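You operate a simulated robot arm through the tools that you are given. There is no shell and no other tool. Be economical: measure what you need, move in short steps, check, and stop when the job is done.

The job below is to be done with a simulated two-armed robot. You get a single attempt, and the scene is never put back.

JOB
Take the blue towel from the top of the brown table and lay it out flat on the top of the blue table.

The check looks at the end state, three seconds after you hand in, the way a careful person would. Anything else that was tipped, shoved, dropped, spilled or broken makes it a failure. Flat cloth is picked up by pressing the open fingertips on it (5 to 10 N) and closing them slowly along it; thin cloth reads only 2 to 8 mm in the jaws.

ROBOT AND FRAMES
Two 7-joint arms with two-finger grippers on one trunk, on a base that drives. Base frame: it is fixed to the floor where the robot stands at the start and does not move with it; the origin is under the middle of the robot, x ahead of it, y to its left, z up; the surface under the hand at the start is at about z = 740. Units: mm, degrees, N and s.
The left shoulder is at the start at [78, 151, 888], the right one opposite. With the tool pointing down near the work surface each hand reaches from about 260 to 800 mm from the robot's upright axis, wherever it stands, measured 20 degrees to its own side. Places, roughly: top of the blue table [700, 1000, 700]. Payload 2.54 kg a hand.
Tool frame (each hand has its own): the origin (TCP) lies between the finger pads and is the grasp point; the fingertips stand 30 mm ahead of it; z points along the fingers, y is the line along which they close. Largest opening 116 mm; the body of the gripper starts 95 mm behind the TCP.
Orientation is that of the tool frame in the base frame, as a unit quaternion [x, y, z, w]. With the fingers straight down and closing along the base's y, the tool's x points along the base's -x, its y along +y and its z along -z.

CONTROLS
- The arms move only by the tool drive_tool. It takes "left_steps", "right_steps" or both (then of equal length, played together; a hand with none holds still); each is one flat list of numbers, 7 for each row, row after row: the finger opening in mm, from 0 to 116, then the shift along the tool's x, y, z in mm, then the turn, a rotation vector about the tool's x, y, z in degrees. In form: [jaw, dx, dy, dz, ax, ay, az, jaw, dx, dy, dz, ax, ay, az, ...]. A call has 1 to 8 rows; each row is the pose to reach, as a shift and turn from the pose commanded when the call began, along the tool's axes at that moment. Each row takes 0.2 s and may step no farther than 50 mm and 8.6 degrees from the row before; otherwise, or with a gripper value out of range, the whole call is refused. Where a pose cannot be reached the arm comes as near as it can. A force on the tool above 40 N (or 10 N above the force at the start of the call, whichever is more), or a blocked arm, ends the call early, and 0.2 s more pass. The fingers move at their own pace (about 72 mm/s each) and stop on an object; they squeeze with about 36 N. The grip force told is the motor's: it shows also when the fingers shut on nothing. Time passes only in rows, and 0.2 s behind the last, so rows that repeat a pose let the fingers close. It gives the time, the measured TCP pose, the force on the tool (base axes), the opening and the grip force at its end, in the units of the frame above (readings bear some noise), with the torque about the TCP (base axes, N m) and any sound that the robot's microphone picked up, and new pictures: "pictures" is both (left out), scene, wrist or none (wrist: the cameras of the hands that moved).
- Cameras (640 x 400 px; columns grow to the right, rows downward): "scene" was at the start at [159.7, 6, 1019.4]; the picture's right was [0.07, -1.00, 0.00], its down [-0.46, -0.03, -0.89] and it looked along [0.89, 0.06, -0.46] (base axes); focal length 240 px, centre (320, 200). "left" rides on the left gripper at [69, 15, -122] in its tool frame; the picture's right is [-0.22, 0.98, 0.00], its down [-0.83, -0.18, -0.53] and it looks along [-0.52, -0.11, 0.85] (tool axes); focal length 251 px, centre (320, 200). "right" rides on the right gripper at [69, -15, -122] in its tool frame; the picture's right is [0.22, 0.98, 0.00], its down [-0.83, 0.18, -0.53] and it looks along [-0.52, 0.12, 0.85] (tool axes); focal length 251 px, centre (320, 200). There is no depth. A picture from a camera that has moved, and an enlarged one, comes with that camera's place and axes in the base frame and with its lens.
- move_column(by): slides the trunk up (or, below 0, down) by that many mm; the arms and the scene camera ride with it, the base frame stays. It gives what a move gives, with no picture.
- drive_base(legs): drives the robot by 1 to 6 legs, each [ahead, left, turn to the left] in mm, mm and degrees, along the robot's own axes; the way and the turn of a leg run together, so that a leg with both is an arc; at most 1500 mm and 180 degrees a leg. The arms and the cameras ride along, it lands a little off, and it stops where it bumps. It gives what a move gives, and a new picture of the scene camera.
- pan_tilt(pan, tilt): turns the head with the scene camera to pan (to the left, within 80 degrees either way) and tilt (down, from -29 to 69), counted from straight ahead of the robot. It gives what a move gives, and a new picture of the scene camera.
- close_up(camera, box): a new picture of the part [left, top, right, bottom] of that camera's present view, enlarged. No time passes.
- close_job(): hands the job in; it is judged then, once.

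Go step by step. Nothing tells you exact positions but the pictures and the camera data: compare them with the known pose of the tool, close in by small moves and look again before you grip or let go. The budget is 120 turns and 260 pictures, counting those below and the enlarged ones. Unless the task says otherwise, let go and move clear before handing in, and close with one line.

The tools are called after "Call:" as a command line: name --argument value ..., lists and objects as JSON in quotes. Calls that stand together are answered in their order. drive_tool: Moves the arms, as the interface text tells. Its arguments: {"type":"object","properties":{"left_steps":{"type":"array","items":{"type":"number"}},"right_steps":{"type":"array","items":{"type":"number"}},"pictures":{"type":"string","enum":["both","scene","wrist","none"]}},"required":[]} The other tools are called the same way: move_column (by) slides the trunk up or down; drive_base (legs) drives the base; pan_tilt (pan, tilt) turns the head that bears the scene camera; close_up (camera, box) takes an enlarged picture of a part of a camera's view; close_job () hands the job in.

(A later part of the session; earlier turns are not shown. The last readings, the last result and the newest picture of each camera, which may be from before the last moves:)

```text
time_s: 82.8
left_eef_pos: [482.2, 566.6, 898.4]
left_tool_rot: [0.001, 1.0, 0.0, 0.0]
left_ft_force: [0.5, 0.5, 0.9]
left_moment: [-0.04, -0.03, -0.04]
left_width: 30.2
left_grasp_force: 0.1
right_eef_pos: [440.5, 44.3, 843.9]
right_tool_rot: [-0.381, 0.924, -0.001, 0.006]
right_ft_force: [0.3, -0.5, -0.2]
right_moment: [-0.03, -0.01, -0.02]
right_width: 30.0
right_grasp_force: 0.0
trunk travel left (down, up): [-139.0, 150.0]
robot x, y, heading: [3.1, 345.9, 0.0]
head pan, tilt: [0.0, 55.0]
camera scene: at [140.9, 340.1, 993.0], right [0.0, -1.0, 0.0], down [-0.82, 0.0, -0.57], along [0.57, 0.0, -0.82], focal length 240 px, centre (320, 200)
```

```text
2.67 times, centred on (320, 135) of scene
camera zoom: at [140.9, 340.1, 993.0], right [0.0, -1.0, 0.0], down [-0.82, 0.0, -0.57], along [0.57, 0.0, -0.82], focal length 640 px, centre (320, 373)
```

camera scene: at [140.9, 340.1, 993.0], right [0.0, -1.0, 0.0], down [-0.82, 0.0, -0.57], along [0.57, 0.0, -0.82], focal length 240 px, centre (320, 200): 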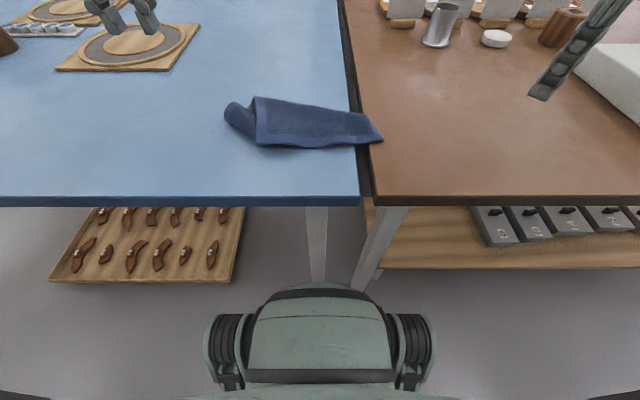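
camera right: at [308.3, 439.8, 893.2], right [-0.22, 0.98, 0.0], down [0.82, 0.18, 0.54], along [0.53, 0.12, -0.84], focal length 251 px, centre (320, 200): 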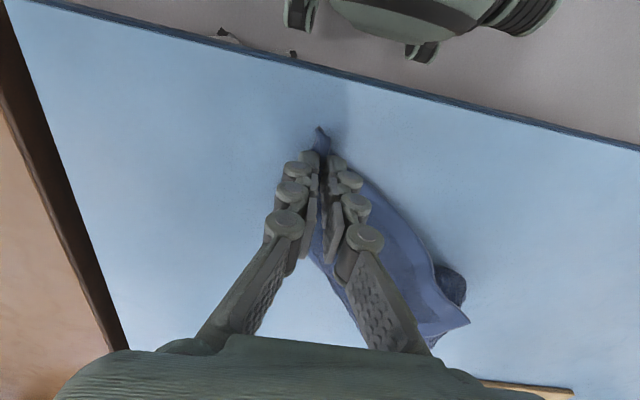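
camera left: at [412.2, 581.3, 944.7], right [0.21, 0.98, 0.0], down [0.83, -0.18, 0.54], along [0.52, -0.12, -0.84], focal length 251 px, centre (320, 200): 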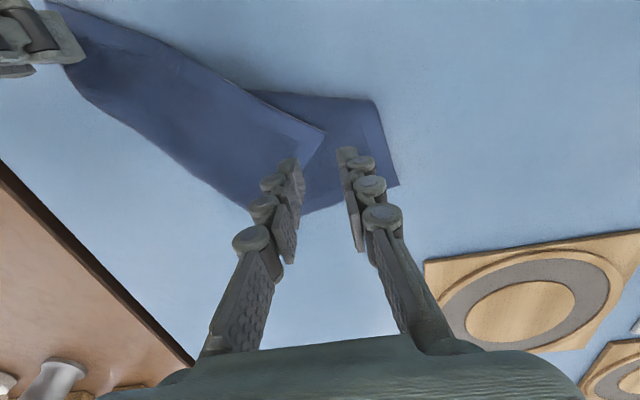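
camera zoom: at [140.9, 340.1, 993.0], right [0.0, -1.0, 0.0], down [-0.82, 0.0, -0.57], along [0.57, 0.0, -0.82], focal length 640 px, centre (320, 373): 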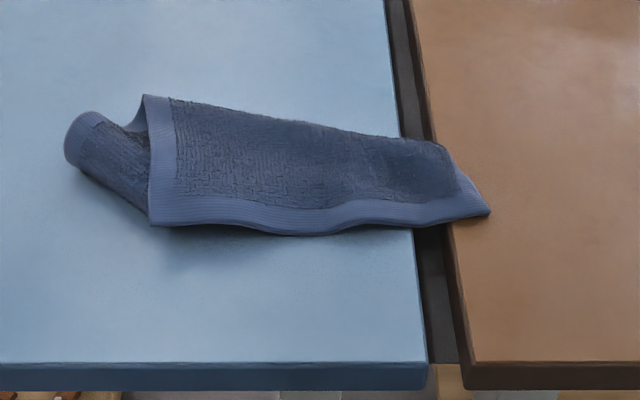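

Clear view now: D is at (415, 436) and C at (425, 243), but C lies over the gap between the tables. I'll grip D first with the left hand and use it to drag the towel left.

Call:
drive_base --legs '[[0, -25, 0]]'

Call:
drive_tool --left_steps '[24, 7, -22, 10, 0, 0, 7.5, 24, 14, -45, 20, 0, 0, 15, 24, 21, -67, 40, 0, 0, 22.5, 24, 28, -89, 55, 0, 0, 30, 24, 35, -105, 70, 0, 0, 37.5, 24, 42, -110, 85, 0, 0, 45, 24, 42, -110, 98, 0, 0, 45]' --pictures "wrist"

```text
time_s: 83.8
left_eef_pos: [481.1, 541.6, 898.9]
left_tool_rot: [0.0, 1.0, 0.0, 0.0]
left_ft_force: [-0.6, 0.2, -0.2]
left_moment: [0.0, 0.0, 0.01]
left_width: 29.9
left_grasp_force: 0.1
right_eef_pos: [441.3, 20.7, 845.5]
right_tool_rot: [-0.381, 0.924, -0.001, 0.006]
right_ft_force: [-0.6, 0.9, -0.3]
right_moment: [0.0, 0.0, 0.02]
right_width: 30.0
right_grasp_force: 0.1
trunk travel left (down, up): [-139.0, 150.0]
robot x, y, heading: [0.1, 317.4, -0.2]
head pan, tilt: [0.0, 55.0]
camera scene: at [140.9, 315.1, 993.0], right [0.0, -1.0, 0.0], down [-0.82, 0.0, -0.57], along [0.57, 0.0, -0.82], focal length 240 px, centre (320, 200)
```

scene: 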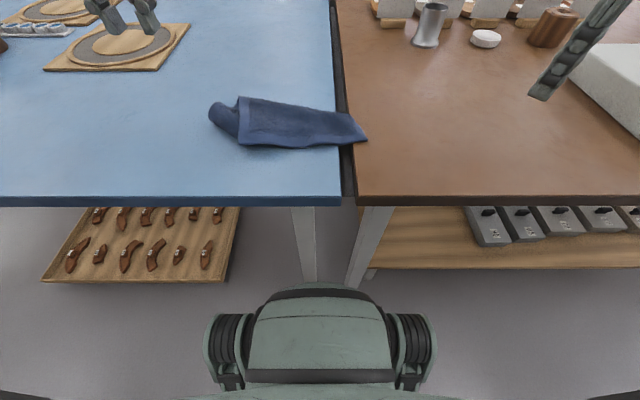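

```text
time_s: 85.4
left_eef_pos: [437.7, 430.1, 802.2]
left_tool_rot: [0.384, 0.923, 0.0, 0.001]
left_ft_force: [-0.3, -0.2, -0.1]
left_moment: [0.02, -0.01, -0.01]
left_width: 24.3
left_grasp_force: 0.0
right_eef_pos: [442.4, 21.0, 843.9]
right_tool_rot: [-0.381, 0.925, -0.001, 0.006]
right_ft_force: [0.5, -0.5, 0.0]
right_moment: [-0.01, 0.0, -0.01]
right_width: 30.0
right_grasp_force: 0.1
trunk travel left (down, up): [-139.0, 150.0]
robot x, y, heading: [0.8, 312.2, -0.3]
head pan, tilt: [0.0, 55.0]
camera left: at [400.9, 489.0, 924.0], right [0.84, 0.54, 0.0], down [0.45, -0.71, 0.53], along [0.29, -0.45, -0.84], focal length 251 px, centre (320, 200)
```

left: 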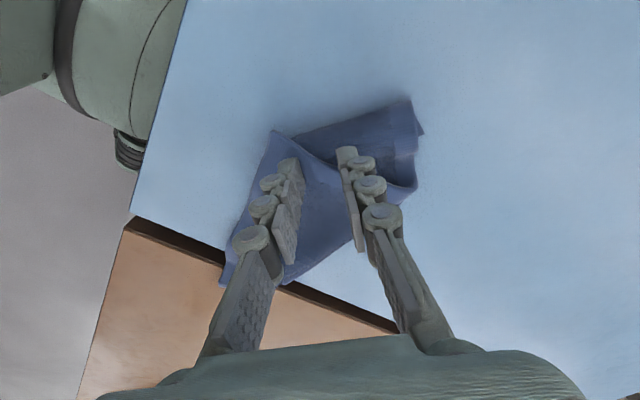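

Call:
drive_tool --left_steps '[24, -7, -12, 0, 0, 0, 0, 24, -13, -25, 0, 0, 0, 0, 24, -13, -25, 18, 0, 0, 0, 24, -13, -25, 24, 0, 0, 0]' --pictures "wrist"

```text
time_s: 86.4
left_eef_pos: [430.7, 405.2, 779.5]
left_tool_rot: [0.383, 0.924, 0.001, 0.003]
left_ft_force: [2.7, 3.7, 16.3]
left_moment: [0.25, -0.21, 0.01]
left_width: 24.1
left_grasp_force: 3.0
right_eef_pos: [440.8, 21.0, 845.0]
right_tool_rot: [-0.381, 0.924, -0.001, 0.007]
right_ft_force: [0.0, -0.2, 0.6]
right_moment: [-0.02, 0.01, 0.01]
right_width: 29.8
right_grasp_force: 0.0
trunk travel left (down, up): [-139.0, 150.0]
robot x, y, heading: [1.5, 316.2, -0.2]
head pan, tilt: [0.0, 55.0]
camera left: at [393.1, 464.3, 901.5], right [0.84, 0.54, 0.0], down [0.45, -0.71, 0.54], along [0.29, -0.45, -0.84], focal length 251 px, centre (320, 200)
```

left: 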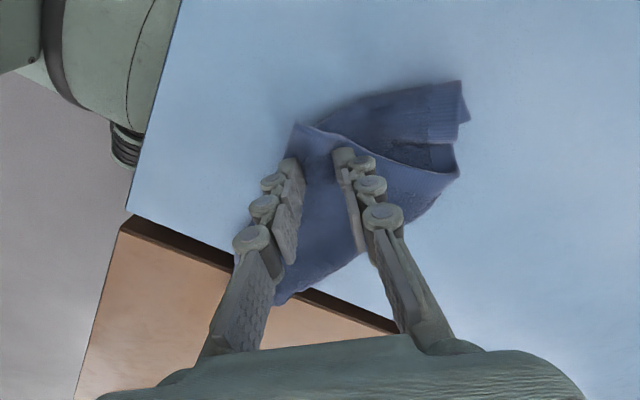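

Call:
drive_tool --left_steps '[24, 0, 0, -2, 0, 0, 0, 21, 0, 0, -2, 0, 0, 0, 18, 0, 0, -2, 0, 0, 0, 14, 0, 0, -2, 0, 0, 0, 10, 0, 0, -2, 0, 0, 0, 6, 0, 0, -2, 0, 0, 0, 0, 0, 0, -2, 0, 0, 0, 0, 0, 0, -2, 0, 0, 0]' --pictures "wrist"

```text
time_s: 88.2
left_eef_pos: [429.9, 404.0, 780.3]
left_tool_rot: [0.384, 0.923, 0.0, 0.001]
left_ft_force: [0.4, -2.0, 10.5]
left_moment: [-0.07, 0.01, -0.01]
left_width: 5.0
left_grasp_force: 33.9
right_eef_pos: [441.1, 19.6, 845.9]
right_tool_rot: [-0.381, 0.924, -0.001, 0.007]
right_ft_force: [-0.7, 0.0, 0.0]
right_moment: [0.01, -0.02, -0.03]
right_width: 29.9
right_grasp_force: 0.0
trunk travel left (down, up): [-139.0, 150.0]
robot x, y, heading: [-0.2, 317.0, -0.0]
head pan, tilt: [0.0, 55.0]
camera left: at [392.9, 463.7, 902.4], right [0.84, 0.54, 0.0], down [0.45, -0.71, 0.53], along [0.29, -0.45, -0.84], focal length 251 px, centre (320, 200)
```

left: 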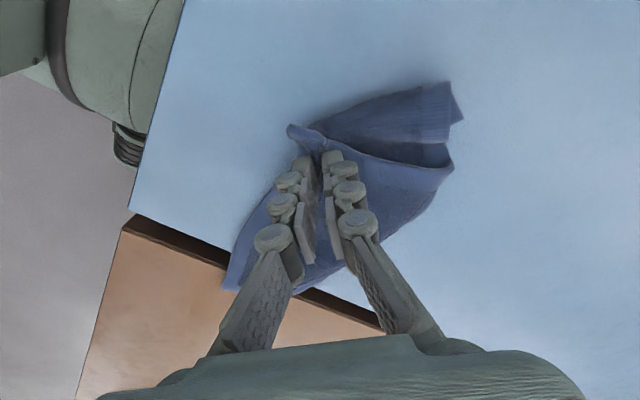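

Width is 5.0 mm, possibly two layers. I'll lift slightly and look.

Call:
drive_tool --left_steps '[0, 0, 0, -20, 0, 0, 0, 0, 0, 0, -45, 0, 0, 0, 0, 0, 0, -60, 0, 0, 0]' --pictures "wrist"

Call:
close_up --camera "scene" --box '[180, 50, 420, 200]'

```text
time_s: 89.0
left_eef_pos: [430.9, 406.6, 838.3]
left_tool_rot: [0.383, 0.924, 0.0, 0.0]
left_ft_force: [0.2, -0.1, -0.5]
left_moment: [0.0, 0.0, 0.04]
left_width: 4.5
left_grasp_force: 33.2
right_eef_pos: [440.0, 18.7, 844.9]
right_tool_rot: [-0.381, 0.925, 0.0, 0.006]
right_ft_force: [0.5, -0.1, -0.3]
right_moment: [0.03, 0.02, -0.01]
right_width: 30.1
right_grasp_force: 0.1
trunk travel left (down, up): [-139.0, 150.0]
robot x, y, heading: [1.1, 316.6, 0.1]
head pan, tilt: [0.0, 55.0]
camera left: at [394.4, 466.0, 960.0], right [0.84, 0.54, 0.0], down [0.46, -0.71, 0.53], along [0.29, -0.45, -0.85], focal length 251 px, centre (320, 200)
```

left: 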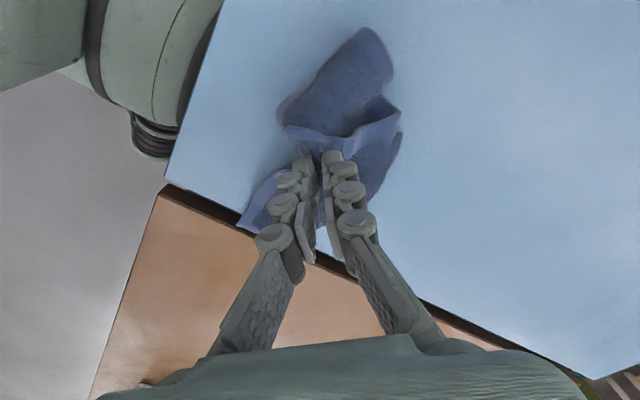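

```text
2.67 times, centred on (300, 125) of scene
camera zoom: at [140.9, 315.2, 993.0], right [0.0, -1.0, 0.0], down [-0.82, 0.0, -0.57], along [0.57, 0.0, -0.82], focal length 640 px, centre (373, 400)
```

zoom: 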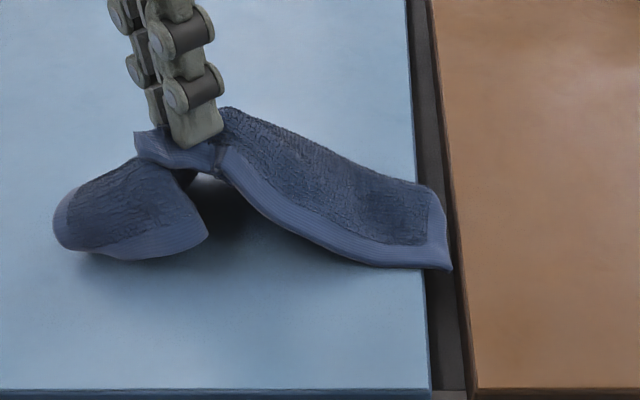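

Call:
drive_tool --left_steps '[0, 0, 0, -30, 0, 0, 0, 0, 0, 0, -55, 0, 0, 0]' --pictures "none"

Call:
move_column --by 80

Call:
pan_tilt --pan 0 --tilt 50

Call:
close_up --camera "scene" --box '[160, 40, 416, 200]'

```text
time_s: 89.6
left_eef_pos: [432.9, 405.3, 892.2]
left_tool_rot: [0.382, 0.924, 0.0, 0.0]
left_ft_force: [0.1, 0.7, -0.5]
left_moment: [0.0, -0.01, 0.01]
left_width: 4.3
left_grasp_force: 32.9
right_eef_pos: [441.0, 19.6, 844.2]
right_tool_rot: [-0.381, 0.924, -0.001, 0.006]
right_ft_force: [-0.2, -0.8, 0.2]
right_moment: [-0.01, 0.02, 0.02]
right_width: 30.1
right_grasp_force: 0.1
trunk travel left (down, up): [-139.0, 150.0]
robot x, y, heading: [-0.1, 313.6, -0.2]
head pan, tilt: [0.0, 55.0]
```

```text
time_s: 90.8
left_eef_pos: [431.8, 405.3, 971.6]
left_tool_rot: [0.382, 0.924, 0.001, 0.0]
left_ft_force: [0.7, 0.1, -0.8]
left_moment: [-0.01, -0.02, 0.01]
left_width: 4.8
left_grasp_force: 33.4
right_eef_pos: [440.1, 19.3, 924.3]
right_tool_rot: [-0.382, 0.924, -0.001, 0.006]
right_ft_force: [-0.1, -0.6, 0.6]
right_moment: [0.01, -0.02, 0.0]
right_width: 30.0
right_grasp_force: 0.2
trunk travel left (down, up): [-219.0, 70.0]
robot x, y, heading: [-1.8, 314.6, -0.2]
head pan, tilt: [0.0, 55.0]
```

```text
time_s: 91.4
left_eef_pos: [431.9, 404.0, 971.5]
left_tool_rot: [0.383, 0.924, 0.0, 0.0]
left_ft_force: [-0.5, 0.1, 0.2]
left_moment: [0.0, -0.01, 0.03]
left_width: 4.8
left_grasp_force: 33.5
right_eef_pos: [441.6, 19.6, 923.7]
right_tool_rot: [-0.381, 0.925, -0.001, 0.006]
right_ft_force: [-0.1, -0.6, 0.5]
right_moment: [0.02, 0.02, 0.03]
right_width: 29.9
right_grasp_force: 0.1
trunk travel left (down, up): [-219.0, 70.0]
robot x, y, heading: [-1.6, 314.9, -0.2]
head pan, tilt: [0.0, 50.0]
camera scene: at [145.8, 315.1, 1079.5], right [0.0, -1.0, 0.0], down [-0.77, 0.0, -0.64], along [0.64, 0.0, -0.77], focal length 240 px, centre (320, 200)
```

scene: 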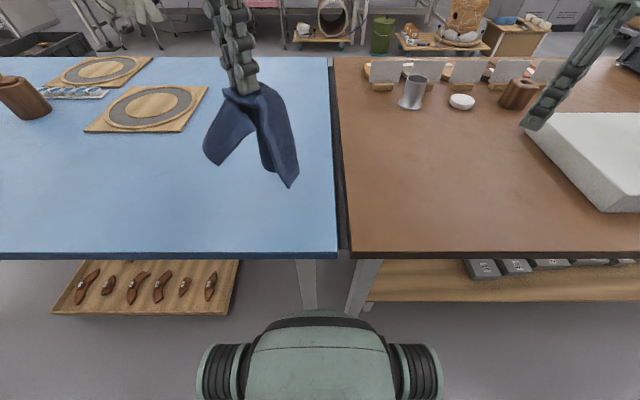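

```text
2.50 times, centred on (288, 120) of scene
camera zoom: at [145.8, 315.1, 1079.5], right [0.0, -1.0, 0.0], down [-0.77, 0.0, -0.64], along [0.64, 0.0, -0.77], focal length 600 px, centre (400, 400)
```

zoom: 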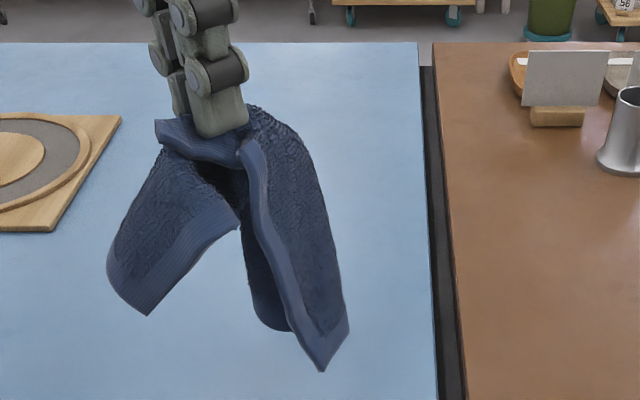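

D is pinched together with a bit of the layer under it. I'll lay it back down while dragging D outward (+y), so its tip leads and the rest trails. Then I can re-pinch only the single-layer tip.

Call:
drive_tool --left_steps '[0, 20, 12, 38, 0, 0, 0, 0, 45, 26, 68, 0, 0, 0, 0, 70, 41, 98, 0, 0, 0, 0, 95, 55, 128, 0, 0, 0, 0, 118, 69, 155, 0, 0, 0, 0, 134, 78, 178, 0, 0, 0, 0, 150, 86, 186, 0, 0, 0]' --pictures "none"

Call:
close_up --camera "scene" --box '[120, 60, 376, 220]'

```text
time_s: 93.0
left_eef_pos: [389.6, 571.0, 785.4]
left_tool_rot: [0.383, 0.924, 0.0, 0.0]
left_ft_force: [0.3, -0.8, 2.7]
left_moment: [0.02, 0.01, 0.05]
left_width: 4.7
left_grasp_force: 33.6
right_eef_pos: [442.4, 20.0, 924.1]
right_tool_rot: [-0.381, 0.925, -0.002, 0.006]
right_ft_force: [0.4, 0.8, -0.6]
right_moment: [-0.03, 0.02, -0.02]
right_width: 29.8
right_grasp_force: 0.0
trunk travel left (down, up): [-219.0, 70.0]
robot x, y, heading: [1.4, 317.8, -0.3]
head pan, tilt: [0.0, 50.0]
```

```text
2.50 times, centred on (248, 140) of scene
camera zoom: at [145.6, 315.1, 1079.7], right [0.0, -1.0, 0.0], down [-0.77, 0.0, -0.64], along [0.64, 0.0, -0.77], focal length 600 px, centre (500, 350)
```

zoom: 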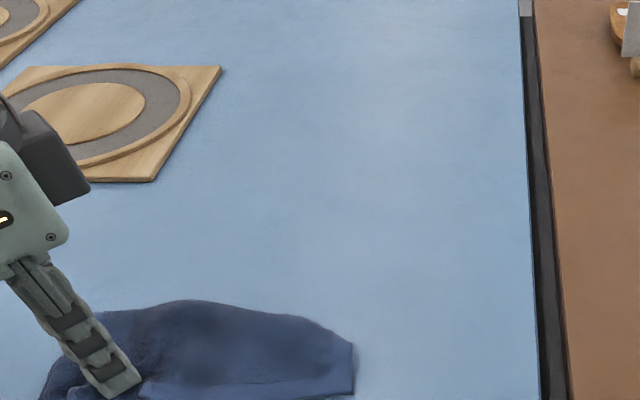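

Call:
drive_tool --left_steps '[12, 0, 0, -1, 0, 0, 0, 26, 0, 0, -2, 0, 0, 0, 26, 0, 0, -20, 0, 0, 0, 26, 0, 0, -50, 0, 0, 0, 26, 0, 0, -90, 0, 0, 0]' --pictures "wrist"

Call:
close_up --camera "scene" --box '[80, 120, 336, 280]'

```text
time_s: 94.2
left_eef_pos: [388.3, 571.8, 877.5]
left_tool_rot: [0.383, 0.924, 0.0, 0.0]
left_ft_force: [0.3, 0.1, 0.3]
left_moment: [0.0, -0.01, -0.03]
left_width: 25.8
left_grasp_force: 0.0
right_eef_pos: [441.1, 20.3, 924.1]
right_tool_rot: [-0.381, 0.925, -0.001, 0.006]
right_ft_force: [-0.5, 0.1, -0.4]
right_moment: [0.03, 0.03, 0.01]
right_width: 29.7
right_grasp_force: 0.1
trunk travel left (down, up): [-219.0, 70.0]
robot x, y, heading: [-1.7, 314.9, -0.0]
head pan, tilt: [0.0, 50.0]
camera left: at [351.3, 631.4, 999.3], right [0.84, 0.54, 0.0], down [0.45, -0.71, 0.53], along [0.29, -0.45, -0.85], focal length 251 px, centre (320, 200)
```

left: 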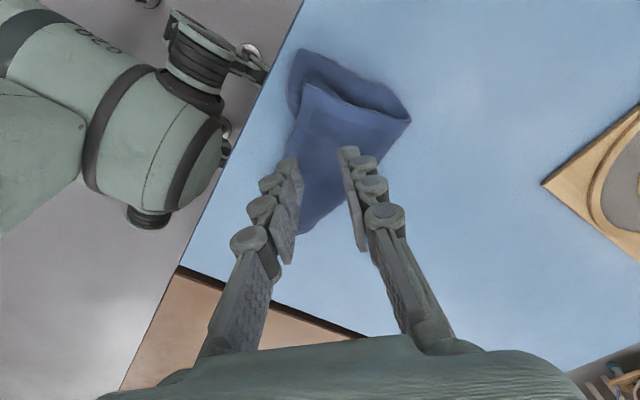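

```text
2.50 times, centred on (208, 200) of scene
camera zoom: at [145.6, 315.0, 1079.5], right [0.0, -1.0, 0.0], down [-0.77, 0.0, -0.64], along [0.64, 0.0, -0.77], focal length 600 px, centre (600, 200)
```

zoom: 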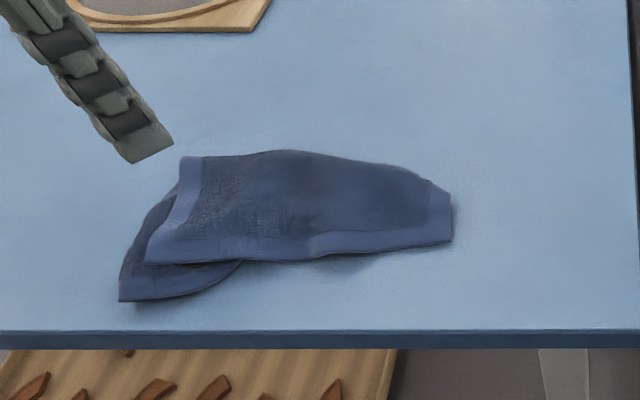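

The layout is now simple: a single fold, with the fold line on the far side. Top edge D (366, 614) – C (387, 418) lies on the near side, and A sits under D. I'll use the right hand to lift C and flip the top layer over to the far side, first repositioning for C.

Call:
move_column --by -80

Call:
drive_base --legs '[[0, 325, 0]]'

Call:
close_up --camera "scene" --box '[280, 80, 536, 240]'

```text
time_s: 95.4
left_eef_pos: [388.8, 571.5, 796.8]
left_tool_rot: [0.384, 0.924, 0.0, 0.0]
left_ft_force: [0.0, -0.5, 0.2]
left_moment: [-0.02, 0.02, 0.02]
left_width: 26.1
left_grasp_force: 0.1
right_eef_pos: [441.0, 20.9, 844.5]
right_tool_rot: [-0.381, 0.925, -0.002, 0.007]
right_ft_force: [-0.3, -0.3, 0.2]
right_moment: [-0.03, -0.03, 0.01]
right_width: 30.3
right_grasp_force: 0.0
trunk travel left (down, up): [-139.0, 150.0]
robot x, y, heading: [-2.0, 316.2, -0.1]
head pan, tilt: [0.0, 50.0]
```

```text
time_s: 99.1
left_eef_pos: [383.9, 903.6, 796.5]
left_tool_rot: [0.377, 0.926, 0.0, 0.0]
left_ft_force: [0.2, -0.2, -0.2]
left_moment: [0.04, -0.04, 0.04]
left_width: 26.1
left_grasp_force: 0.1
right_eef_pos: [444.1, 354.3, 845.1]
right_tool_rot: [-0.387, 0.922, -0.001, 0.006]
right_ft_force: [0.0, 0.8, -0.2]
right_moment: [0.01, -0.01, -0.01]
right_width: 30.0
right_grasp_force: 0.0
trunk travel left (down, up): [-139.0, 150.0]
robot x, y, heading: [-4.2, 642.0, 0.9]
head pan, tilt: [0.0, 50.0]
camera scene: at [144.1, 644.2, 999.5], right [0.01, -1.0, 0.0], down [-0.77, -0.01, -0.64], along [0.64, 0.01, -0.77], focal length 240 px, centre (320, 200)
```

scene: 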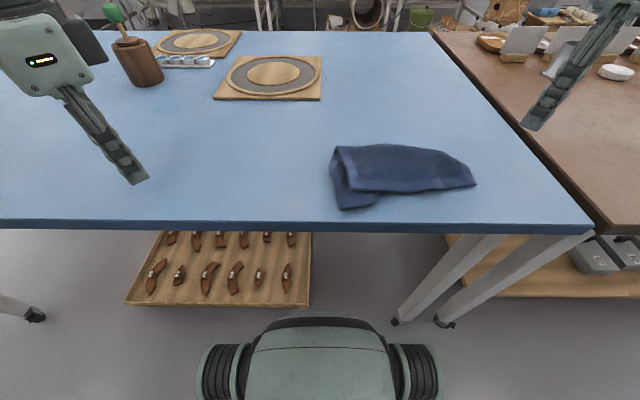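

```text
2.50 times, centred on (408, 160) of scene
camera zoom: at [144.1, 644.2, 999.5], right [0.01, -1.0, 0.0], down [-0.77, -0.01, -0.64], along [0.64, 0.01, -0.77], focal length 600 px, centre (100, 300)
```

zoom: 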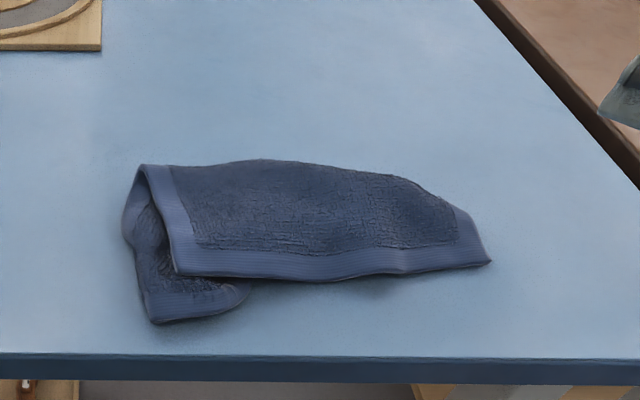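

C is at (388, 420). I'll bring the right hand onto it and raise the left hand clear.

Call:
drive_tool --left_steps '[26, 0, 0, -30, 0, 0, 0, 26, 0, 0, -60, 0, 0, 0, 26, 0, 0, -90, 0, 0, 0, 26, 0, 0, -90, 0, 0, 0]' --right_steps '[20, -18, 43, 0, 0, 0, 0, 20, -36, 86, 10, 0, 0, 0, 20, -36, 86, 45, 0, 0, 0, 20, -36, 86, 63, 0, 0, 0]' --pictures "wrist"

```text
time_s: 100.1
left_eef_pos: [383.6, 903.2, 887.8]
left_tool_rot: [0.376, 0.926, 0.0, 0.0]
left_ft_force: [-0.4, 0.1, -0.3]
left_moment: [0.02, 0.0, 0.01]
left_width: 26.0
left_grasp_force: 0.1
right_eef_pos: [406.6, 439.9, 780.5]
right_tool_rot: [-0.387, 0.922, -0.001, 0.007]
right_ft_force: [0.3, -0.4, -0.1]
right_moment: [0.0, 0.0, 0.0]
right_width: 19.9
right_grasp_force: 0.1
trunk travel left (down, up): [-139.0, 150.0]
robot x, y, heading: [-1.6, 642.6, 0.7]
head pan, tilt: [0.0, 50.0]
camera right: at [367.2, 379.4, 901.9], right [-0.85, 0.53, -0.01], down [0.44, 0.72, 0.54], along [0.29, 0.46, -0.84], focal length 251 px, centre (320, 200)
camera left: at [344.3, 962.0, 1009.4], right [0.83, 0.55, 0.0], down [0.47, -0.71, 0.53], along [0.29, -0.45, -0.85], focal length 251 px, centre (320, 200)
```

right: 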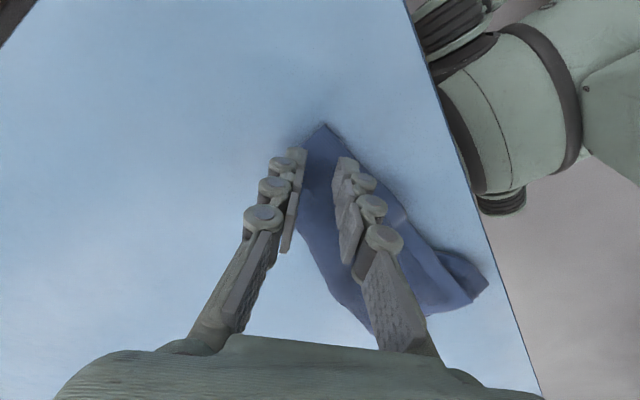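
left: 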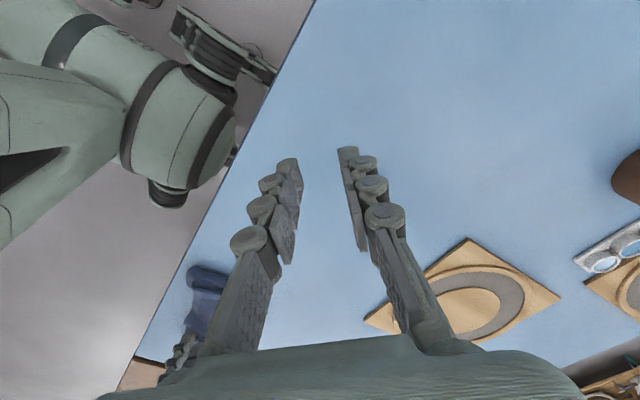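

Call:
drive_tool --right_steps '[20, 0, 3, 3, 0, 0, 0, 20, 0, 3, 6, 0, 0, 0, 20, 0, 3, 8.5, 0, 0, 0, 20, 0, 3, 8.5, 0, 0, 0]' --pictures "none"

```text
time_s: 101.1
left_eef_pos: [381.1, 903.2, 887.1]
left_tool_rot: [0.376, 0.926, -0.001, 0.0]
left_ft_force: [0.3, 0.4, -0.9]
left_moment: [0.01, -0.01, 0.0]
left_width: 26.3
left_grasp_force: 0.0
right_eef_pos: [405.2, 441.2, 773.9]
right_tool_rot: [-0.388, 0.922, -0.002, 0.008]
right_ft_force: [1.2, 1.2, 8.0]
right_moment: [0.0, -0.12, -0.02]
right_width: 19.6
right_grasp_force: 0.0
trunk travel left (down, up): [-139.0, 150.0]
robot x, y, heading: [-2.1, 639.8, 1.0]
head pan, tilt: [0.0, 50.0]
```

Call:
drive_tool --right_steps '[17, 0, 0, 0, 0, 0, 0, 14, 0, 0, 0, 0, 0, 0, 11, 0, 0, 0, 0, 0, 0, 8, 0, 0, 0, 0, 0, 0, 4, 0, 0, 0, 0, 0, 0, 0, 0, 0, 0, 0, 0, 0, 0, 0, 0, 0, 0, 0, 0]' --pictures "none"

Call:
drive_tool --right_steps '[0, 0, 0, -20, 0, 0, 0, 0, 0, 0, -50, 0, 0, 0, 0, 0, 0, -70, 0, 0, 0]' --pictures "wrist"

Call:
close_up --camera "scene" --box '[280, 80, 536, 240]'

```text
time_s: 102.7
left_eef_pos: [383.1, 902.3, 886.2]
left_tool_rot: [0.377, 0.926, 0.0, 0.0]
left_ft_force: [-0.8, 0.2, -0.8]
left_moment: [0.01, 0.01, -0.01]
left_width: 26.0
left_grasp_force: 0.1
right_eef_pos: [404.3, 440.4, 772.4]
right_tool_rot: [-0.388, 0.922, -0.002, 0.007]
right_ft_force: [0.4, -0.4, 2.2]
right_moment: [0.0, 0.02, 0.02]
right_width: 2.9
right_grasp_force: 32.0
trunk travel left (down, up): [-139.0, 150.0]
robot x, y, heading: [0.4, 646.7, 1.0]
head pan, tilt: [0.0, 50.0]
```

```text
time_s: 103.5
left_eef_pos: [381.9, 903.2, 887.3]
left_tool_rot: [0.375, 0.927, 0.001, 0.001]
left_ft_force: [0.2, -0.1, -0.5]
left_moment: [0.0, 0.04, 0.0]
left_width: 26.1
left_grasp_force: 0.1
right_eef_pos: [404.9, 443.2, 844.0]
right_tool_rot: [-0.388, 0.922, -0.001, 0.006]
right_ft_force: [0.2, -0.6, 0.4]
right_moment: [0.02, -0.06, 0.02]
right_width: 2.8
right_grasp_force: 32.4
trunk travel left (down, up): [-139.0, 150.0]
robot x, y, heading: [-1.3, 636.2, 0.8]
head pan, tilt: [0.0, 50.0]
camera right: at [365.5, 382.7, 964.7], right [-0.85, 0.53, -0.01], down [0.44, 0.72, 0.54], along [0.29, 0.45, -0.84], focal length 251 px, centre (320, 200)
```

right: 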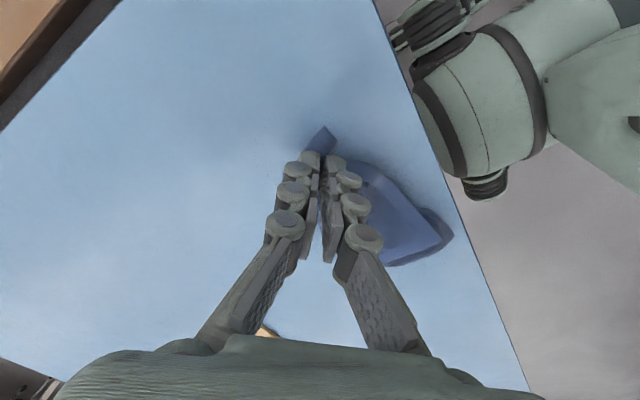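

```text
2.50 times, centred on (408, 160) of scene
camera zoom: at [144.0, 644.2, 999.5], right [0.01, -1.0, 0.0], down [-0.77, -0.01, -0.64], along [0.64, 0.01, -0.77], focal length 600 px, centre (100, 300)
```

zoom: 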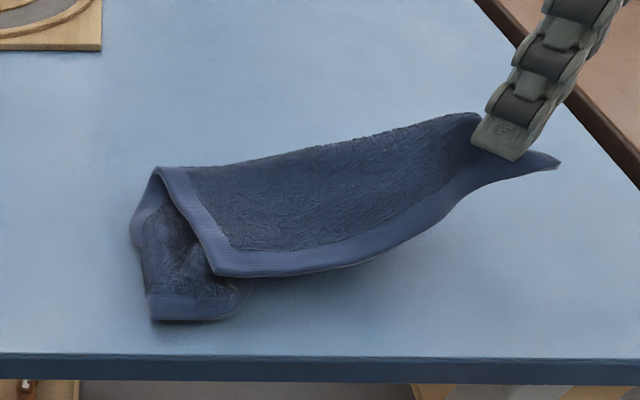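

C came up as a single layer (2.8 mm). I'll carry it up and over toward D so the whole top layer lifts.

Call:
drive_tool --right_steps '[0, -18, 17, -15, 0, 0, 0, 0, -36, 35, -30, 0, 0, 0, 0, -54, 52, -45, 0, 0, 0, 0, -71, 70, -60, 0, 0, 0]' --pictures "none"

Call:
move_column --by 60

Call:
drive_base --legs '[[0, 50, -0.8]]'

Call:
close_up --camera "scene" --box '[240, 60, 496, 220]'

```text
time_s: 104.5
left_eef_pos: [381.3, 902.5, 886.8]
left_tool_rot: [0.376, 0.926, 0.0, 0.0]
left_ft_force: [-0.1, -0.1, 0.7]
left_moment: [-0.04, 0.02, -0.01]
left_width: 25.9
left_grasp_force: 0.1
right_eef_pos: [403.2, 539.2, 903.1]
right_tool_rot: [-0.388, 0.922, -0.002, 0.006]
right_ft_force: [0.6, -0.8, 0.2]
right_moment: [0.01, 0.02, 0.03]
right_width: 2.7
right_grasp_force: 32.1
trunk travel left (down, up): [-139.0, 150.0]
robot x, y, heading: [0.8, 640.0, 0.5]
head pan, tilt: [0.0, 50.0]
```

```text
time_s: 105.5
left_eef_pos: [382.1, 903.3, 946.3]
left_tool_rot: [0.377, 0.926, -0.001, 0.0]
left_ft_force: [0.3, 0.1, 0.0]
left_moment: [-0.03, -0.02, -0.04]
left_width: 25.8
left_grasp_force: 0.2
right_eef_pos: [401.6, 539.7, 962.3]
right_tool_rot: [-0.388, 0.922, -0.002, 0.006]
right_ft_force: [0.3, 0.9, -0.4]
right_moment: [-0.03, 0.03, 0.06]
right_width: 3.0
right_grasp_force: 32.3
trunk travel left (down, up): [-199.0, 90.0]
robot x, y, heading: [-0.9, 642.8, 0.7]
head pan, tilt: [0.0, 50.0]
```

```text
time_s: 106.7
left_eef_pos: [385.7, 947.6, 946.3]
left_tool_rot: [0.383, 0.924, 0.0, 0.0]
left_ft_force: [-0.9, 0.0, 0.0]
left_moment: [0.02, 0.0, 0.02]
left_width: 26.1
left_grasp_force: 0.1
right_eef_pos: [400.1, 582.7, 963.1]
right_tool_rot: [-0.382, 0.924, -0.002, 0.006]
right_ft_force: [0.3, 0.6, 0.0]
right_moment: [-0.01, 0.02, 0.05]
right_width: 3.1
right_grasp_force: 31.8
trunk travel left (down, up): [-199.0, 90.0]
robot x, y, heading: [0.5, 693.3, -0.2]
head pan, tilt: [0.0, 50.0]
camera scene: at [143.8, 692.4, 1059.5], right [0.0, -1.0, 0.0], down [-0.77, 0.0, -0.64], along [0.64, 0.0, -0.77], focal length 240 px, centre (320, 200)
```

scene: 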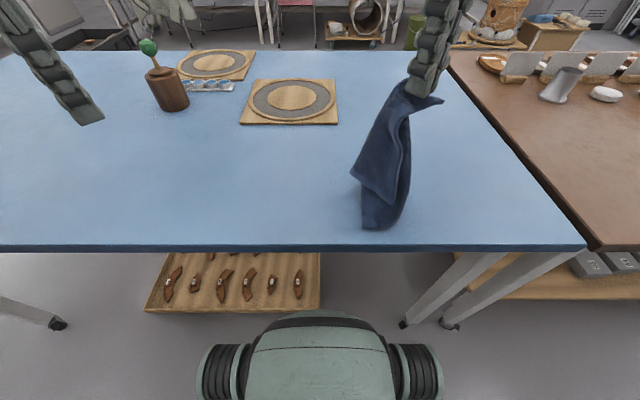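

```text
2.50 times, centred on (368, 140) of scene
camera zoom: at [143.8, 692.4, 1059.5], right [0.0, -1.0, 0.0], down [-0.77, 0.0, -0.64], along [0.64, 0.0, -0.77], focal length 600 px, centre (200, 350)
```

zoom: 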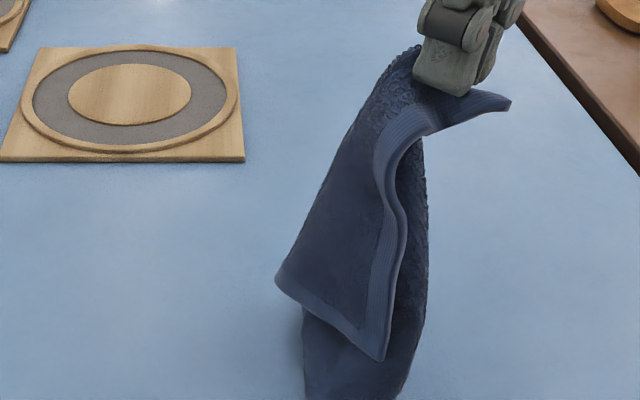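

The sheet hangs like a half-open book: spine (fold) on the left, with D in front and the opening on the right. Sweeping C to the left (+y) while lowering should set it on its spine and let it fall open.

Call:
drive_base --legs '[[0, 140, 0]]'

Call:
close_up --camera "scene" --box '[300, 60, 556, 220]'

```text
time_s: 108.7
left_eef_pos: [383.6, 1090.4, 946.3]
left_tool_rot: [0.381, 0.924, 0.0, 0.001]
left_ft_force: [0.0, 0.7, -0.7]
left_moment: [0.01, 0.0, 0.04]
left_width: 25.9
left_grasp_force: 0.0
right_eef_pos: [400.8, 726.2, 962.7]
right_tool_rot: [-0.383, 0.924, -0.001, 0.006]
right_ft_force: [0.2, -0.1, 0.5]
right_moment: [-0.02, 0.03, 0.01]
right_width: 2.8
right_grasp_force: 32.3
trunk travel left (down, up): [-199.0, 90.0]
robot x, y, heading: [-5.5, 832.5, 0.0]
head pan, tilt: [0.0, 50.0]
camera scene: at [143.7, 833.7, 1059.5], right [0.0, -1.0, 0.0], down [-0.77, 0.0, -0.64], along [0.64, 0.0, -0.77], focal length 240 px, centre (320, 200)
```

scene: 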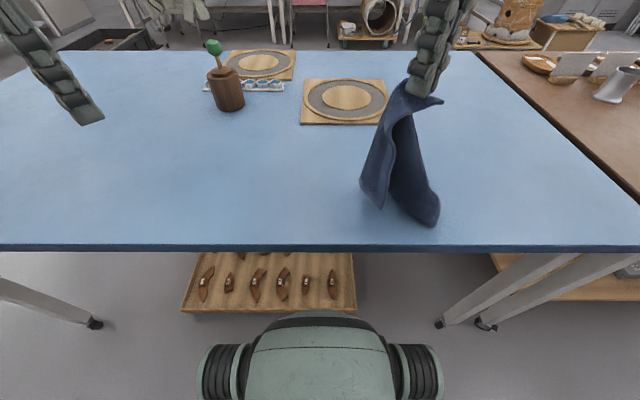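

```text
2.50 times, centred on (428, 140) of scene
camera zoom: at [143.7, 833.7, 1059.5], right [0.0, -1.0, 0.0], down [-0.77, 0.0, -0.64], along [0.64, 0.0, -0.77], focal length 600 px, centre (50, 350)
```

zoom: 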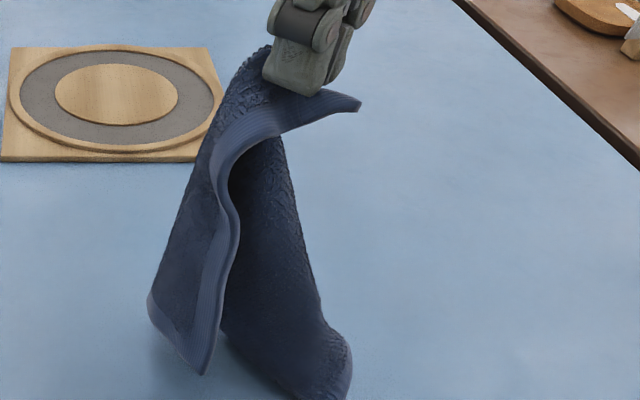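

It is opening: D swings left and A's side goes right. I'll continue a bit left, then push C forward (away) and down so that D–A stays on the near side and C lands at the far left.

Call:
drive_base --legs '[[0, 60, 0]]'

Call:
drive_tool --right_steps '[0, -18, -18, 15, 0, 0, 0, 0, -36, -36, 30, 0, 0, 0, 0, -54, -54, 45, 0, 0, 0, 0, -72, -72, 60, 0, 0, 0]' --pictures "none"

Call:
close_up --camera "scene" --box '[280, 60, 536, 220]'

```text
time_s: 109.9
left_eef_pos: [383.7, 1149.7, 946.7]
left_tool_rot: [0.381, 0.925, 0.0, 0.0]
left_ft_force: [0.2, 1.0, 0.2]
left_moment: [-0.04, 0.01, 0.01]
left_width: 25.9
left_grasp_force: 0.1
right_eef_pos: [400.1, 785.8, 962.8]
right_tool_rot: [-0.384, 0.924, -0.002, 0.006]
right_ft_force: [-0.1, -0.7, -0.1]
right_moment: [-0.02, -0.01, 0.03]
right_width: 3.0
right_grasp_force: 32.5
trunk travel left (down, up): [-199.0, 90.0]
robot x, y, heading: [-2.2, 892.4, 0.1]
head pan, tilt: [0.0, 50.0]
camera scene: at [143.5, 892.3, 1059.5], right [0.0, -1.0, 0.0], down [-0.77, 0.0, -0.64], along [0.64, 0.0, -0.77], focal length 240 px, centre (320, 200)
```

scene: 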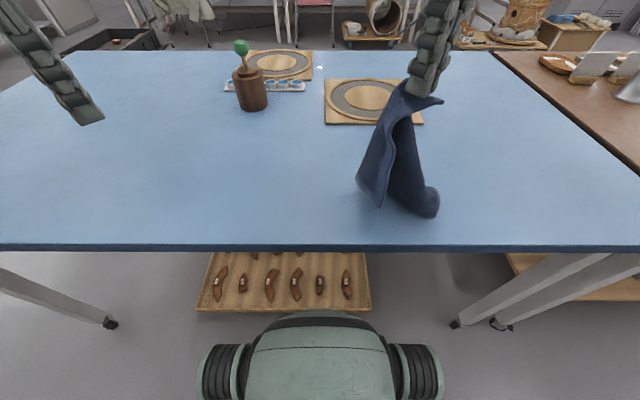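

```text
time_s: 110.9
left_eef_pos: [384.0, 1148.8, 946.6]
left_tool_rot: [0.38, 0.925, 0.001, 0.0]
left_ft_force: [-0.4, -0.6, 0.3]
left_moment: [0.01, 0.0, 0.04]
left_width: 26.1
left_grasp_force: 0.1
right_eef_pos: [501.9, 786.6, 901.4]
right_tool_rot: [-0.384, 0.923, -0.001, 0.006]
right_ft_force: [0.7, -0.2, -0.7]
right_moment: [0.03, 0.0, 0.07]
right_width: 2.8
right_grasp_force: 31.7
trunk travel left (down, up): [-199.0, 90.0]
robot x, y, heading: [-1.7, 892.7, 0.1]
head pan, tilt: [0.0, 50.0]
```

```text
2.50 times, centred on (408, 140) of scene
camera zoom: at [143.7, 892.1, 1059.5], right [0.0, -1.0, 0.0], down [-0.77, 0.0, -0.64], along [0.64, 0.0, -0.77], focal length 600 px, centre (100, 350)
```

zoom: 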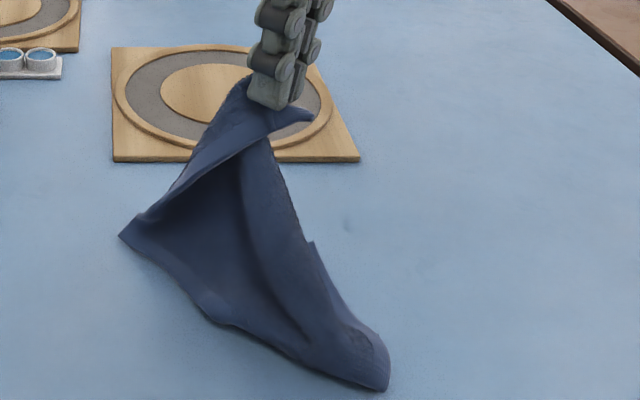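

It has opened up: D is now at the far left, about (524, 878), and A at the near right, about (373, 706), with the edge between them straight. I'll set C down just short of the wooden board. Then I can grip the long edge D–A with both hands.

Call:
drive_tool --right_steps '[0, -9, -19, 22, 0, 0, 0, 0, -18, -38, 45, 0, 0, 0, 0, -27, -57, 68, 0, 0, 0, 0, -36, -76, 92, 0, 0, 0, 0, -44, -95, 112, 0, 0, 0, 12, -44, -95, 112, 0, 0, 0, 30, -44, -95, 112, 0, 0, 0, 30, -44, -95, 80, 0, 0, 0]' --pictures "none"

Call:
close_up --camera "scene" --box '[280, 60, 536, 220]'

```text
time_s: 112.7
left_eef_pos: [384.3, 1148.8, 946.8]
left_tool_rot: [0.38, 0.925, 0.0, 0.001]
left_ft_force: [-0.2, 0.5, -0.1]
left_moment: [0.0, 0.04, -0.02]
left_width: 25.9
left_grasp_force: 0.1
right_eef_pos: [598.0, 750.1, 807.0]
right_tool_rot: [-0.382, 0.924, -0.002, 0.007]
right_ft_force: [1.3, -0.5, -0.7]
right_moment: [0.03, 0.03, 0.05]
right_width: 29.8
right_grasp_force: 0.0
right hand out of reach, approached as far as the arm can: row 5, 6, 7, 8
trunk travel left (down, up): [-199.0, 90.0]
robot x, y, heading: [-1.6, 894.6, 0.1]
head pan, tilt: [0.0, 50.0]
```

```text
2.50 times, centred on (408, 140) of scene
camera zoom: at [143.8, 892.0, 1059.4], right [0.0, -1.0, 0.0], down [-0.77, 0.0, -0.64], along [0.64, 0.0, -0.77], focal length 600 px, centre (100, 350)
```

zoom: 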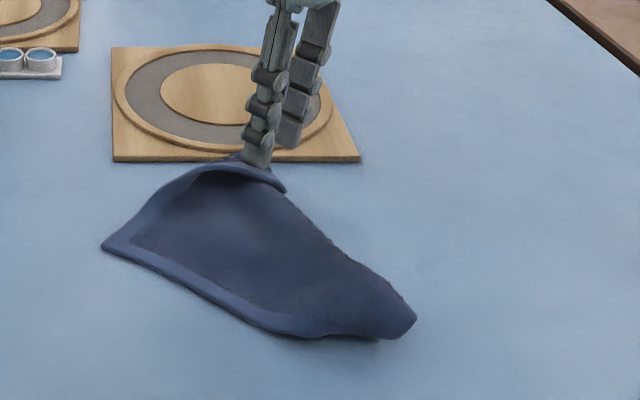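

Nearly flat now. I'll raise the right hand and pull it back for a clear view.

Call:
drive_tool --right_steps '[30, 0, 0, -40, 0, 0, 0, 30, 0, 0, -80, 0, 0, 0, 30, 30, 15, -90, 0, 0, 0, 30, 65, 20, -90, 0, 0, 0, 30, 100, 20, -90, 0, 0, 0, 30, 135, 20, -90, 0, 0, 0]' --pictures "wrist"

Call:
close_up --camera "scene" --box '[280, 60, 536, 220]'

```text
time_s: 114.1
left_eef_pos: [384.0, 1148.2, 947.1]
left_tool_rot: [0.38, 0.925, 0.0, 0.0]
left_ft_force: [-0.2, 0.0, 0.1]
left_moment: [0.0, 0.02, 0.01]
left_width: 26.4
left_grasp_force: 0.0
right_eef_pos: [487.2, 670.4, 897.4]
right_tool_rot: [-0.383, 0.924, -0.001, 0.007]
right_ft_force: [0.4, 0.2, -0.4]
right_moment: [0.0, -0.01, 0.0]
right_width: 30.1
right_grasp_force: 0.0
right hand out of reach, approached as far as the arm can: row 1, 2
trunk travel left (down, up): [-199.0, 90.0]
robot x, y, heading: [-3.9, 894.0, 0.1]
head pan, tilt: [0.0, 50.0]
camera right: at [447.6, 610.2, 1019.6], right [-0.84, 0.54, -0.01], down [0.45, 0.71, 0.54], along [0.3, 0.45, -0.84], focal length 251 px, centre (320, 200)
```

right: 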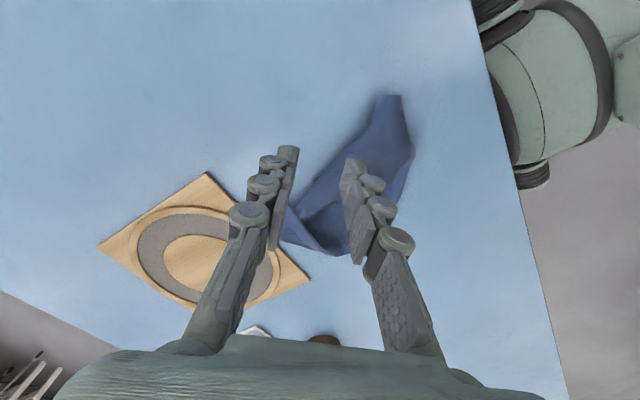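

```text
2.50 times, centred on (408, 140) of scene
camera zoom: at [143.3, 891.9, 1059.6], right [0.0, -1.0, 0.0], down [-0.77, 0.0, -0.64], along [0.64, 0.0, -0.77], focal length 600 px, centre (100, 350)
```

zoom: 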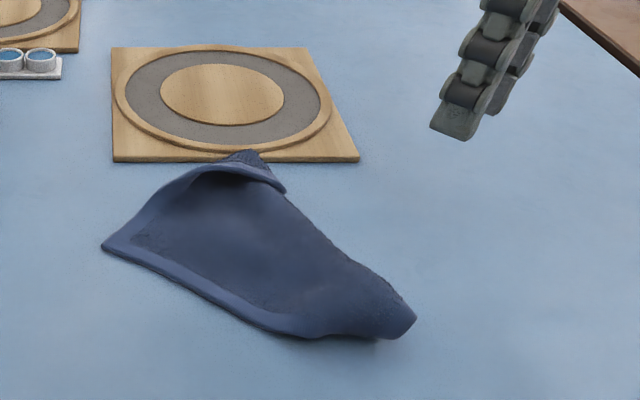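

The D–C and D–A edges are open; only the A/B side is still tucked under on the right. I'll regrip C where I released it, moving the base left for a better angle, then lift so B falls out and lay it to the right.

Call:
drive_base --legs '[[0, 55, 0]]'

Call:
drive_tool --right_steps '[30, -23, -16, 0, 0, 0, 0, 30, -46, -32, 0, 0, 0, 0, 30, -70, -48, 10, 0, 0, 0, 30, -93, -64, 30, 0, 0, 0, 30, -93, -64, 60, 0, 0, 0, 30, -93, -64, 75, 0, 0, 0]' --pictures "wrist"

```text
time_s: 115.3
left_eef_pos: [384.7, 1204.4, 947.7]
left_tool_rot: [0.381, 0.925, 0.0, 0.001]
left_ft_force: [0.4, 0.1, 0.0]
left_moment: [-0.05, 0.01, 0.01]
left_width: 26.1
left_grasp_force: 0.1
right_eef_pos: [488.3, 725.5, 897.8]
right_tool_rot: [-0.383, 0.924, -0.001, 0.007]
right_ft_force: [-0.9, -0.8, -0.6]
right_moment: [-0.01, 0.0, -0.02]
right_width: 29.9
right_grasp_force: 0.1
trunk travel left (down, up): [-199.0, 90.0]
robot x, y, heading: [-1.2, 948.9, 0.1]
head pan, tilt: [0.0, 50.0]
camera scene: at [143.4, 947.7, 1059.5], right [0.0, -1.0, 0.0], down [-0.77, 0.0, -0.64], along [0.64, 0.0, -0.77], focal length 240 px, centre (320, 200)
```

scene: 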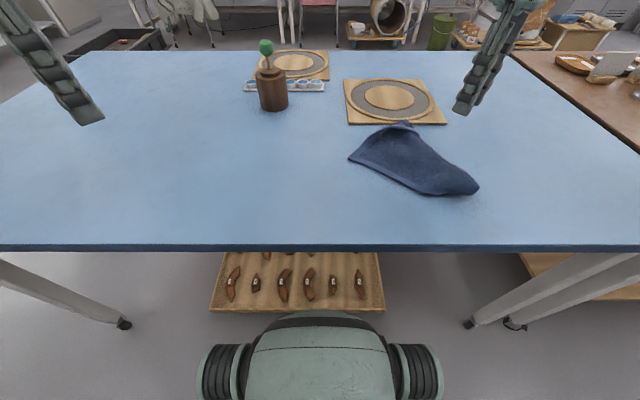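

```text
time_s: 116.7
left_eef_pos: [383.8, 1203.9, 947.6]
left_tool_rot: [0.382, 0.924, 0.0, 0.0]
left_ft_force: [-0.7, 0.4, 0.2]
left_moment: [-0.02, 0.01, 0.05]
left_width: 26.1
left_grasp_force: 0.1
right_eef_pos: [549.4, 745.3, 812.7]
right_tool_rot: [-0.382, 0.924, -0.002, 0.007]
right_ft_force: [-0.3, 0.2, -0.2]
right_moment: [-0.02, -0.02, -0.05]
right_width: 30.1
right_grasp_force: 0.0
right hand out of reach, approached as far as the arm can: row 3, 4, 5, 6
trunk travel left (down, up): [-199.0, 90.0]
robot x, y, heading: [-1.0, 947.8, 0.1]
head pan, tilt: [0.0, 50.0]
camera right: at [509.7, 685.6, 933.9], right [-0.84, 0.54, -0.01], down [0.45, 0.71, 0.54], along [0.3, 0.45, -0.84], focal length 251 px, centre (320, 200)
```

right: 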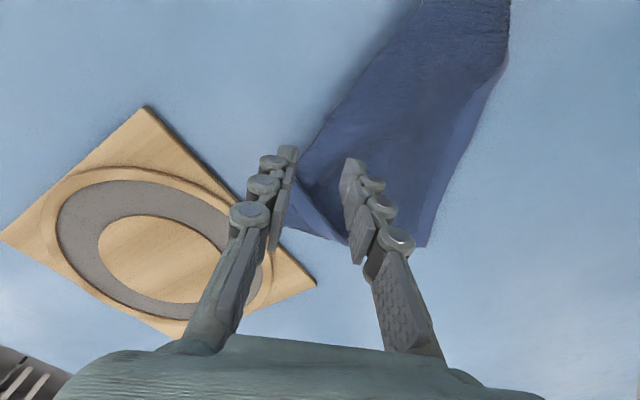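

Call:
close_up --camera "right" --box '[240, 100, 480, 270]'

Call:
close_up --camera "scene" --box '[330, 100, 490, 200]'

```text
2.35 times, centred on (360, 185) of right
camera zoom: at [509.7, 685.6, 933.9], right [-0.84, 0.54, -0.01], down [0.45, 0.71, 0.54], along [0.3, 0.45, -0.84], focal length 592 px, centre (226, 235)
```

zoom: 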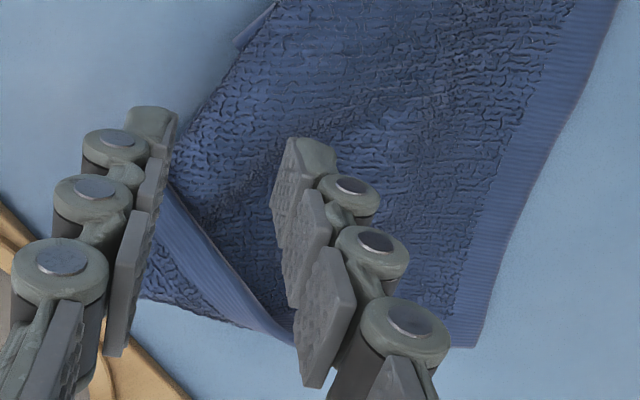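

```text
4.00 times, centred on (410, 150) of scene
camera zoom: at [143.5, 947.1, 1059.7], right [0.0, -1.0, 0.0], down [-0.77, 0.0, -0.64], along [0.64, 0.0, -0.77], focal length 959 px, centre (-40, 400)
```

zoom: 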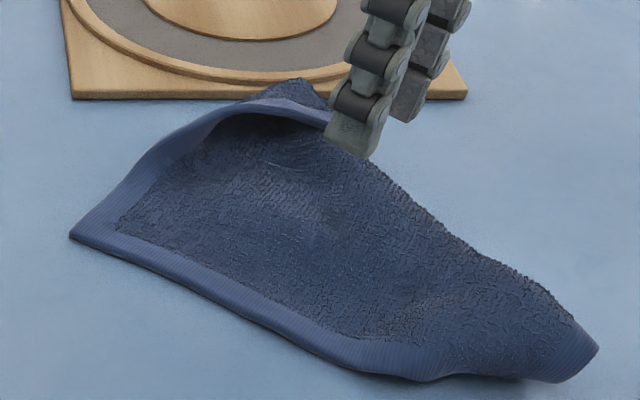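

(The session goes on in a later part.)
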